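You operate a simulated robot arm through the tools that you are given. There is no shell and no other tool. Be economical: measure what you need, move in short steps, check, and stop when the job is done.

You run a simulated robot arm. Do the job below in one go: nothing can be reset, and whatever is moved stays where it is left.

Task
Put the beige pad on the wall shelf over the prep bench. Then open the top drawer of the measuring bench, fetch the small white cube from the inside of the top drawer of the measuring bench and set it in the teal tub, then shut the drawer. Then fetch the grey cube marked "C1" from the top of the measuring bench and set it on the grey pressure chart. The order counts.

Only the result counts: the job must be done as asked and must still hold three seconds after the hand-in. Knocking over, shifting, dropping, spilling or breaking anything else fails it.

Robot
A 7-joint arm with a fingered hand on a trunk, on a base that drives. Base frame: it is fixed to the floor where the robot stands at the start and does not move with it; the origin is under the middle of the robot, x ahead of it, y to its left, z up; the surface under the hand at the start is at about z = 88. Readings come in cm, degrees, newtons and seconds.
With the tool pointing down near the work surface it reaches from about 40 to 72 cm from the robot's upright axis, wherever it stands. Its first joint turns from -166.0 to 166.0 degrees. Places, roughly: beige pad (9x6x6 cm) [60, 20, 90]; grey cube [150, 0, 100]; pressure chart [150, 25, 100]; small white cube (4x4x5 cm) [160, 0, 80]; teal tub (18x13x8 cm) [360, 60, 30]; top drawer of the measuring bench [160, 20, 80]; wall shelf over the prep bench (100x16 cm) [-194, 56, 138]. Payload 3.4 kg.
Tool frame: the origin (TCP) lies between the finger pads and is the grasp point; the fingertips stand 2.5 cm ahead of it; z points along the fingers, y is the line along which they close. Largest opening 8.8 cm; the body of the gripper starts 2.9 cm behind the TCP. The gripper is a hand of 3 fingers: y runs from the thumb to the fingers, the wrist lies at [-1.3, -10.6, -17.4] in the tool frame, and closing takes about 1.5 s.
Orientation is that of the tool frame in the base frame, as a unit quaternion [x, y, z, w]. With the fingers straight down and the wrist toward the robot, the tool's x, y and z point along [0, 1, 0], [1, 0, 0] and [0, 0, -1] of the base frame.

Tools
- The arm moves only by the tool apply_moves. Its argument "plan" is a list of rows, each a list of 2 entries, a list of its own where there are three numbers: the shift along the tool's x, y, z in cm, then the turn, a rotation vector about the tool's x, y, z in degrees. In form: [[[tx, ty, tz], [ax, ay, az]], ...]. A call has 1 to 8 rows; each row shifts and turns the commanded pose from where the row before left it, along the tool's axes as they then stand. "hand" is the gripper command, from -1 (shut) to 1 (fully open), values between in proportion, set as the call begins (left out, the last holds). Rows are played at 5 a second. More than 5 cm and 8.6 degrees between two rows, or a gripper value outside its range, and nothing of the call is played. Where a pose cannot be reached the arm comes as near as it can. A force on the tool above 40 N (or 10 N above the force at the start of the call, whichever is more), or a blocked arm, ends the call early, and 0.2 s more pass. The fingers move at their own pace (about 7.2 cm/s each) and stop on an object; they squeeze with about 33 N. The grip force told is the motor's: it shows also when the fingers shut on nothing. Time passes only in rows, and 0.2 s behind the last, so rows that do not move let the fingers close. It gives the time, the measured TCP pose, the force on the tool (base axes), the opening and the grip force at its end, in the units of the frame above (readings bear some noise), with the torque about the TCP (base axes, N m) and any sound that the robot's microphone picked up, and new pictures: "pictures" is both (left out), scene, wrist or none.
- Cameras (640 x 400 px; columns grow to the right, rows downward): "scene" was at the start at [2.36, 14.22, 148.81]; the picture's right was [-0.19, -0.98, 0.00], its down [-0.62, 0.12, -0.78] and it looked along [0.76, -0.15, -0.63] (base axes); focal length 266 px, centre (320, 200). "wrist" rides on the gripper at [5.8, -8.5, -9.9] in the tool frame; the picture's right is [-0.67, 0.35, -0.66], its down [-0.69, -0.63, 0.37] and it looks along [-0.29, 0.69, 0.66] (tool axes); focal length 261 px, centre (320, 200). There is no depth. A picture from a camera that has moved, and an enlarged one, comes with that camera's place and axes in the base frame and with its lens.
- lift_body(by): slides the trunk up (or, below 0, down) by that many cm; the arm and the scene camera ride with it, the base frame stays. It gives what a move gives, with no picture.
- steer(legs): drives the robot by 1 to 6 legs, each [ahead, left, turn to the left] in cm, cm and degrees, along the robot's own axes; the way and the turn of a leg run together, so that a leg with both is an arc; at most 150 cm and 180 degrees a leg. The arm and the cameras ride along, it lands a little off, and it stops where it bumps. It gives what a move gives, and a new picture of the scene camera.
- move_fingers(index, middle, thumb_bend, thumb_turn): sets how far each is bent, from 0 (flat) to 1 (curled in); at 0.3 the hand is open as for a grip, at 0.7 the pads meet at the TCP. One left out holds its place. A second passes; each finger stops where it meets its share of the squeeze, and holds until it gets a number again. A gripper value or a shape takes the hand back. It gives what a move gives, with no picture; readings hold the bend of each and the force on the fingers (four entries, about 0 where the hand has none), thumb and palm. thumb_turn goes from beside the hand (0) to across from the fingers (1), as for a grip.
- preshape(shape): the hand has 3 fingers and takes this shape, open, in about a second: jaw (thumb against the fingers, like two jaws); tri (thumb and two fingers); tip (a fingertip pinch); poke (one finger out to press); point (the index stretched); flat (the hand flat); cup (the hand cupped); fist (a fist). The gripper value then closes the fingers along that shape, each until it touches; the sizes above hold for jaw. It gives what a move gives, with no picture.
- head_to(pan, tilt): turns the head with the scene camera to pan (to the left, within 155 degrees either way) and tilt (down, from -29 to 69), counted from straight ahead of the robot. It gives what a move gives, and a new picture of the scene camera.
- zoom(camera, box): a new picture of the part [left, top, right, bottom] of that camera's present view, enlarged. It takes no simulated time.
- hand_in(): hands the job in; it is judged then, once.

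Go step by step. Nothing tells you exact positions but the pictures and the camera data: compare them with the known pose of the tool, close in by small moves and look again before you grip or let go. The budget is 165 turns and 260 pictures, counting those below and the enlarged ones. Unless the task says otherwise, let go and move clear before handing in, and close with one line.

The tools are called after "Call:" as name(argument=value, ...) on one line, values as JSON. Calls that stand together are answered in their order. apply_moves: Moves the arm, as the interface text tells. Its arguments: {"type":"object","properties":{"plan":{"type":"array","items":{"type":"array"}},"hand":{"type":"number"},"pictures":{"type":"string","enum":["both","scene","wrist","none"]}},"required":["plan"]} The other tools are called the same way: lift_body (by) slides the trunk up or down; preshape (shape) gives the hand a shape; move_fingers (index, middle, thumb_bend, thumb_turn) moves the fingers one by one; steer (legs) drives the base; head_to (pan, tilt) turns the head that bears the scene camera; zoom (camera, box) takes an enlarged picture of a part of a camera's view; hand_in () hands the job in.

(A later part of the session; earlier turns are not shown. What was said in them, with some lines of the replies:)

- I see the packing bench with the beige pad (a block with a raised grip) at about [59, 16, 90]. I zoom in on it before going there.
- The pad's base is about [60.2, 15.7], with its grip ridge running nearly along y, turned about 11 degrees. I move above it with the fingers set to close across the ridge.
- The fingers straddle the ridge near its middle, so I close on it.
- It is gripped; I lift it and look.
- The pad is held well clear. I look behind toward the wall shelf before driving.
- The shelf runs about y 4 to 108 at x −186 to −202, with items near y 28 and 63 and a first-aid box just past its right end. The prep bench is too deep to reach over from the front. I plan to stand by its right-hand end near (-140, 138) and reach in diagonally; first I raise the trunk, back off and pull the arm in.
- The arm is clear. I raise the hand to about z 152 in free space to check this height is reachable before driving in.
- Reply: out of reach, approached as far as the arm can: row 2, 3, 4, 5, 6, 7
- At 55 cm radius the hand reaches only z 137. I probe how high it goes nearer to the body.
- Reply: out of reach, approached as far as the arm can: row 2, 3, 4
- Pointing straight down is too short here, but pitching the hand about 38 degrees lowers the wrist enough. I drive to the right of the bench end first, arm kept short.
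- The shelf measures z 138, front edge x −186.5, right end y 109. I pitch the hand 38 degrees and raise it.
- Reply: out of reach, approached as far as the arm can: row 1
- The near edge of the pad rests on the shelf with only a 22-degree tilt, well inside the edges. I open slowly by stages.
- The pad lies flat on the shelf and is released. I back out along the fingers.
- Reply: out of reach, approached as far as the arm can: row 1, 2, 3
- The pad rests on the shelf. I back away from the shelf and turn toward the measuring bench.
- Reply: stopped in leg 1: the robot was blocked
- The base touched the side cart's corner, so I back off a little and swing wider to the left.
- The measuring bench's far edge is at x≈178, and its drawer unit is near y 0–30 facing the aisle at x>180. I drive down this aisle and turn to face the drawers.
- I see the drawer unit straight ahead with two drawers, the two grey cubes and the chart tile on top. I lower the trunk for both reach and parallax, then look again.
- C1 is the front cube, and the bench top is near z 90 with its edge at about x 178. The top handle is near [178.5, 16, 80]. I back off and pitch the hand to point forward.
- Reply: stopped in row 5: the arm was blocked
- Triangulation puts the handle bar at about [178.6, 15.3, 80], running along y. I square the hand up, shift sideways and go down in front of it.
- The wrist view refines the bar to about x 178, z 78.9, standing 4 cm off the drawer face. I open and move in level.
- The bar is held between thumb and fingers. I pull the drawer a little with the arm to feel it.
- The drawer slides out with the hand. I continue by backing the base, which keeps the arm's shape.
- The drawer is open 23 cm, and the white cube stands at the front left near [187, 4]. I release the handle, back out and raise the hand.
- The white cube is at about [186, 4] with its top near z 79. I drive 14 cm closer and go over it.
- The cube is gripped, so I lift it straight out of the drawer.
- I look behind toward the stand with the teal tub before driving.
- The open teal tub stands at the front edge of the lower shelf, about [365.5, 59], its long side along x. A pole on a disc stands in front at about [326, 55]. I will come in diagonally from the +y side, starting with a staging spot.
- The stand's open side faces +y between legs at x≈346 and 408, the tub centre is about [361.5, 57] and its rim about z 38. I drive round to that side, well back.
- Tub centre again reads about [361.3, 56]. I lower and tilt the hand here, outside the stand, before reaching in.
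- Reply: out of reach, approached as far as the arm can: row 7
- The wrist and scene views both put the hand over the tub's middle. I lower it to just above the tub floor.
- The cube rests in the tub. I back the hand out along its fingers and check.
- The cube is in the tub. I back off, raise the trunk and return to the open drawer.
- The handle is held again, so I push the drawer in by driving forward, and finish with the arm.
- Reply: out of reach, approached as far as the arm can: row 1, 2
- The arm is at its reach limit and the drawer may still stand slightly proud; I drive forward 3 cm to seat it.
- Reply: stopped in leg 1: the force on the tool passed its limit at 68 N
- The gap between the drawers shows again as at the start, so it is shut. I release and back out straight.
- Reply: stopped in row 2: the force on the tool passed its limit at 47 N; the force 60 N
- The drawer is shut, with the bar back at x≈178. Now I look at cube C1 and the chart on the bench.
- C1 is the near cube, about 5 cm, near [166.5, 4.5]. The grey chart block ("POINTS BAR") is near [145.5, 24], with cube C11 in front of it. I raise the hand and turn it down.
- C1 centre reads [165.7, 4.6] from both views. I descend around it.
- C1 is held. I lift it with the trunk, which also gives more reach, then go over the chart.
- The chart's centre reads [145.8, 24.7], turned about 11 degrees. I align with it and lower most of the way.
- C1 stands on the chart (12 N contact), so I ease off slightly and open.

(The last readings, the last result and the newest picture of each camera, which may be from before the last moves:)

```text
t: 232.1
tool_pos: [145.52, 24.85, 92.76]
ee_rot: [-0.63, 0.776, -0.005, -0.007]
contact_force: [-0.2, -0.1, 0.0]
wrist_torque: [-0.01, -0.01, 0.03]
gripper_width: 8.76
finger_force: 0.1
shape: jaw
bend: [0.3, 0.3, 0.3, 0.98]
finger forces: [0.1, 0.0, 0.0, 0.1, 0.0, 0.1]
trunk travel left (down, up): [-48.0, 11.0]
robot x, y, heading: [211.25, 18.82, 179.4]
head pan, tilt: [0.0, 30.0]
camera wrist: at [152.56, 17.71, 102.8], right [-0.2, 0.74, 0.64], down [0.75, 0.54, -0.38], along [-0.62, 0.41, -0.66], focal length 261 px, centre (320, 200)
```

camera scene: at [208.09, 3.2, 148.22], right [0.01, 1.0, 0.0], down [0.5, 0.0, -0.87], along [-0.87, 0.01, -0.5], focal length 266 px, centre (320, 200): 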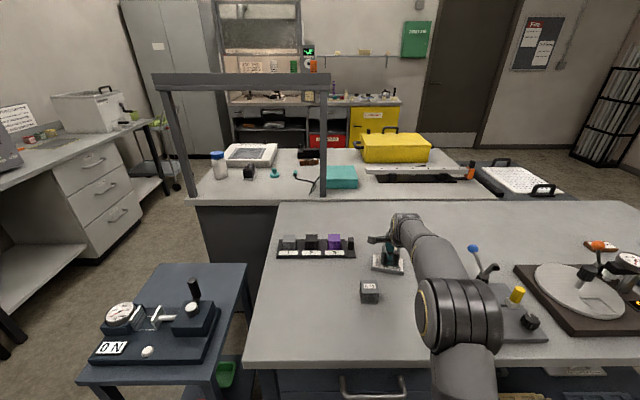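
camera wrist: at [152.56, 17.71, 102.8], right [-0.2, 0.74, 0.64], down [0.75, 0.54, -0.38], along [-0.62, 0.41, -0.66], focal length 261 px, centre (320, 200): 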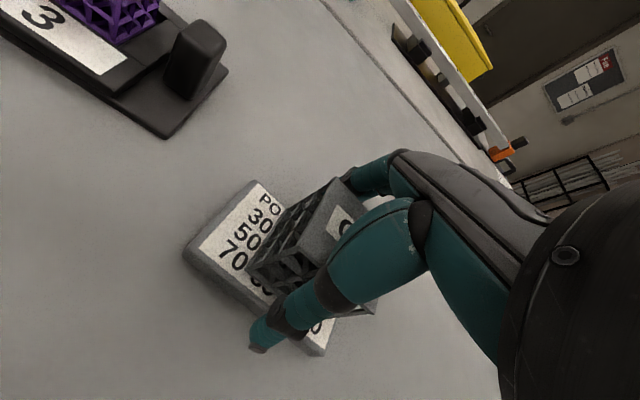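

It is free; I rise straight up with the trunk.

Call:
lift_body(by=11)

Call:
steer(legs=[[-30, 0, 0]])

Call:
zoom(camera="scene", box=[260, 180, 480, 320])

```text
t: 233.5
tool_pos: [145.5, 24.8, 103.78]
ee_rot: [-0.63, 0.777, -0.005, -0.007]
contact_force: [-0.1, -1.5, 0.5]
wrist_torque: [0.0, -0.01, -0.01]
gripper_width: 8.75
finger_force: 0.0
shape: jaw
bend: [0.3, 0.3, 0.3, 0.98]
finger forces: [0.0, 0.0, 0.1, 0.0, 0.0, 0.0]
trunk travel left (down, up): [-59.0, 0.0]
robot x, y, heading: [211.63, 18.93, 179.6]
head pan, tilt: [0.0, 30.0]
```

```text
t: 235.5
tool_pos: [175.72, 24.71, 103.81]
ee_rot: [-0.63, 0.776, -0.005, -0.007]
contact_force: [-0.1, -0.3, 0.6]
wrist_torque: [-0.01, -0.01, 0.0]
gripper_width: 8.78
finger_force: 0.2
shape: jaw
bend: [0.3, 0.3, 0.3, 0.98]
finger forces: [0.0, 0.0, 0.1, 0.0, 0.0, 0.0]
trunk travel left (down, up): [-59.0, 0.0]
robot x, y, heading: [241.56, 18.47, 179.4]
head pan, tilt: [0.0, 30.0]
camera scene: at [238.48, 2.97, 159.22], right [0.01, 1.0, 0.0], down [0.5, 0.0, -0.87], along [-0.87, 0.01, -0.5], focal length 266 px, centre (320, 200)
```

scene: 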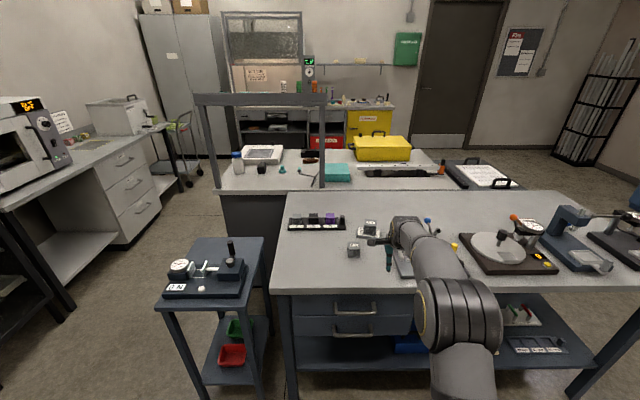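

```text
2.86 times, centred on (370, 250) of scene
camera zoom: at [238.48, 2.97, 159.22], right [0.01, 1.0, 0.0], down [0.5, 0.0, -0.87], along [-0.87, 0.01, -0.5], focal length 759 px, centre (177, 57)
```

zoom: 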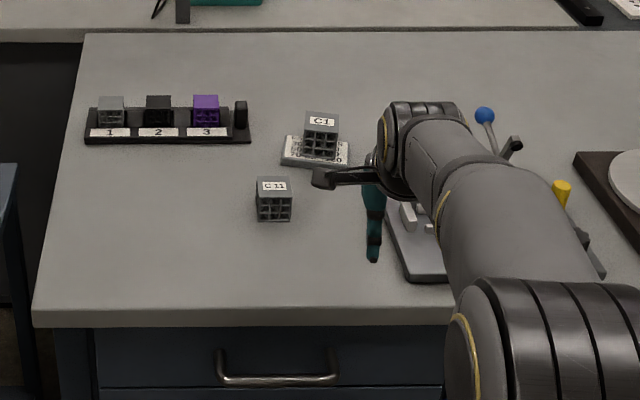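

C1 stands on the chart, the drawer is shut, the white cube lies in the tub, the pad rests on the shelf and the hand is clear. I hand in.

Call:
hand_in()

```text
The job is handed in.
```

The job is done and handed in: the beige pad is on the wall shelf, the white cube is in the teal tub, the drawer is shut, and cube C1 is on the pressure chart. Early on, the base bumped the corner of the side cart beside the packing bench and stopped; I saw no sign that the cart moved, but I didn't measure it.
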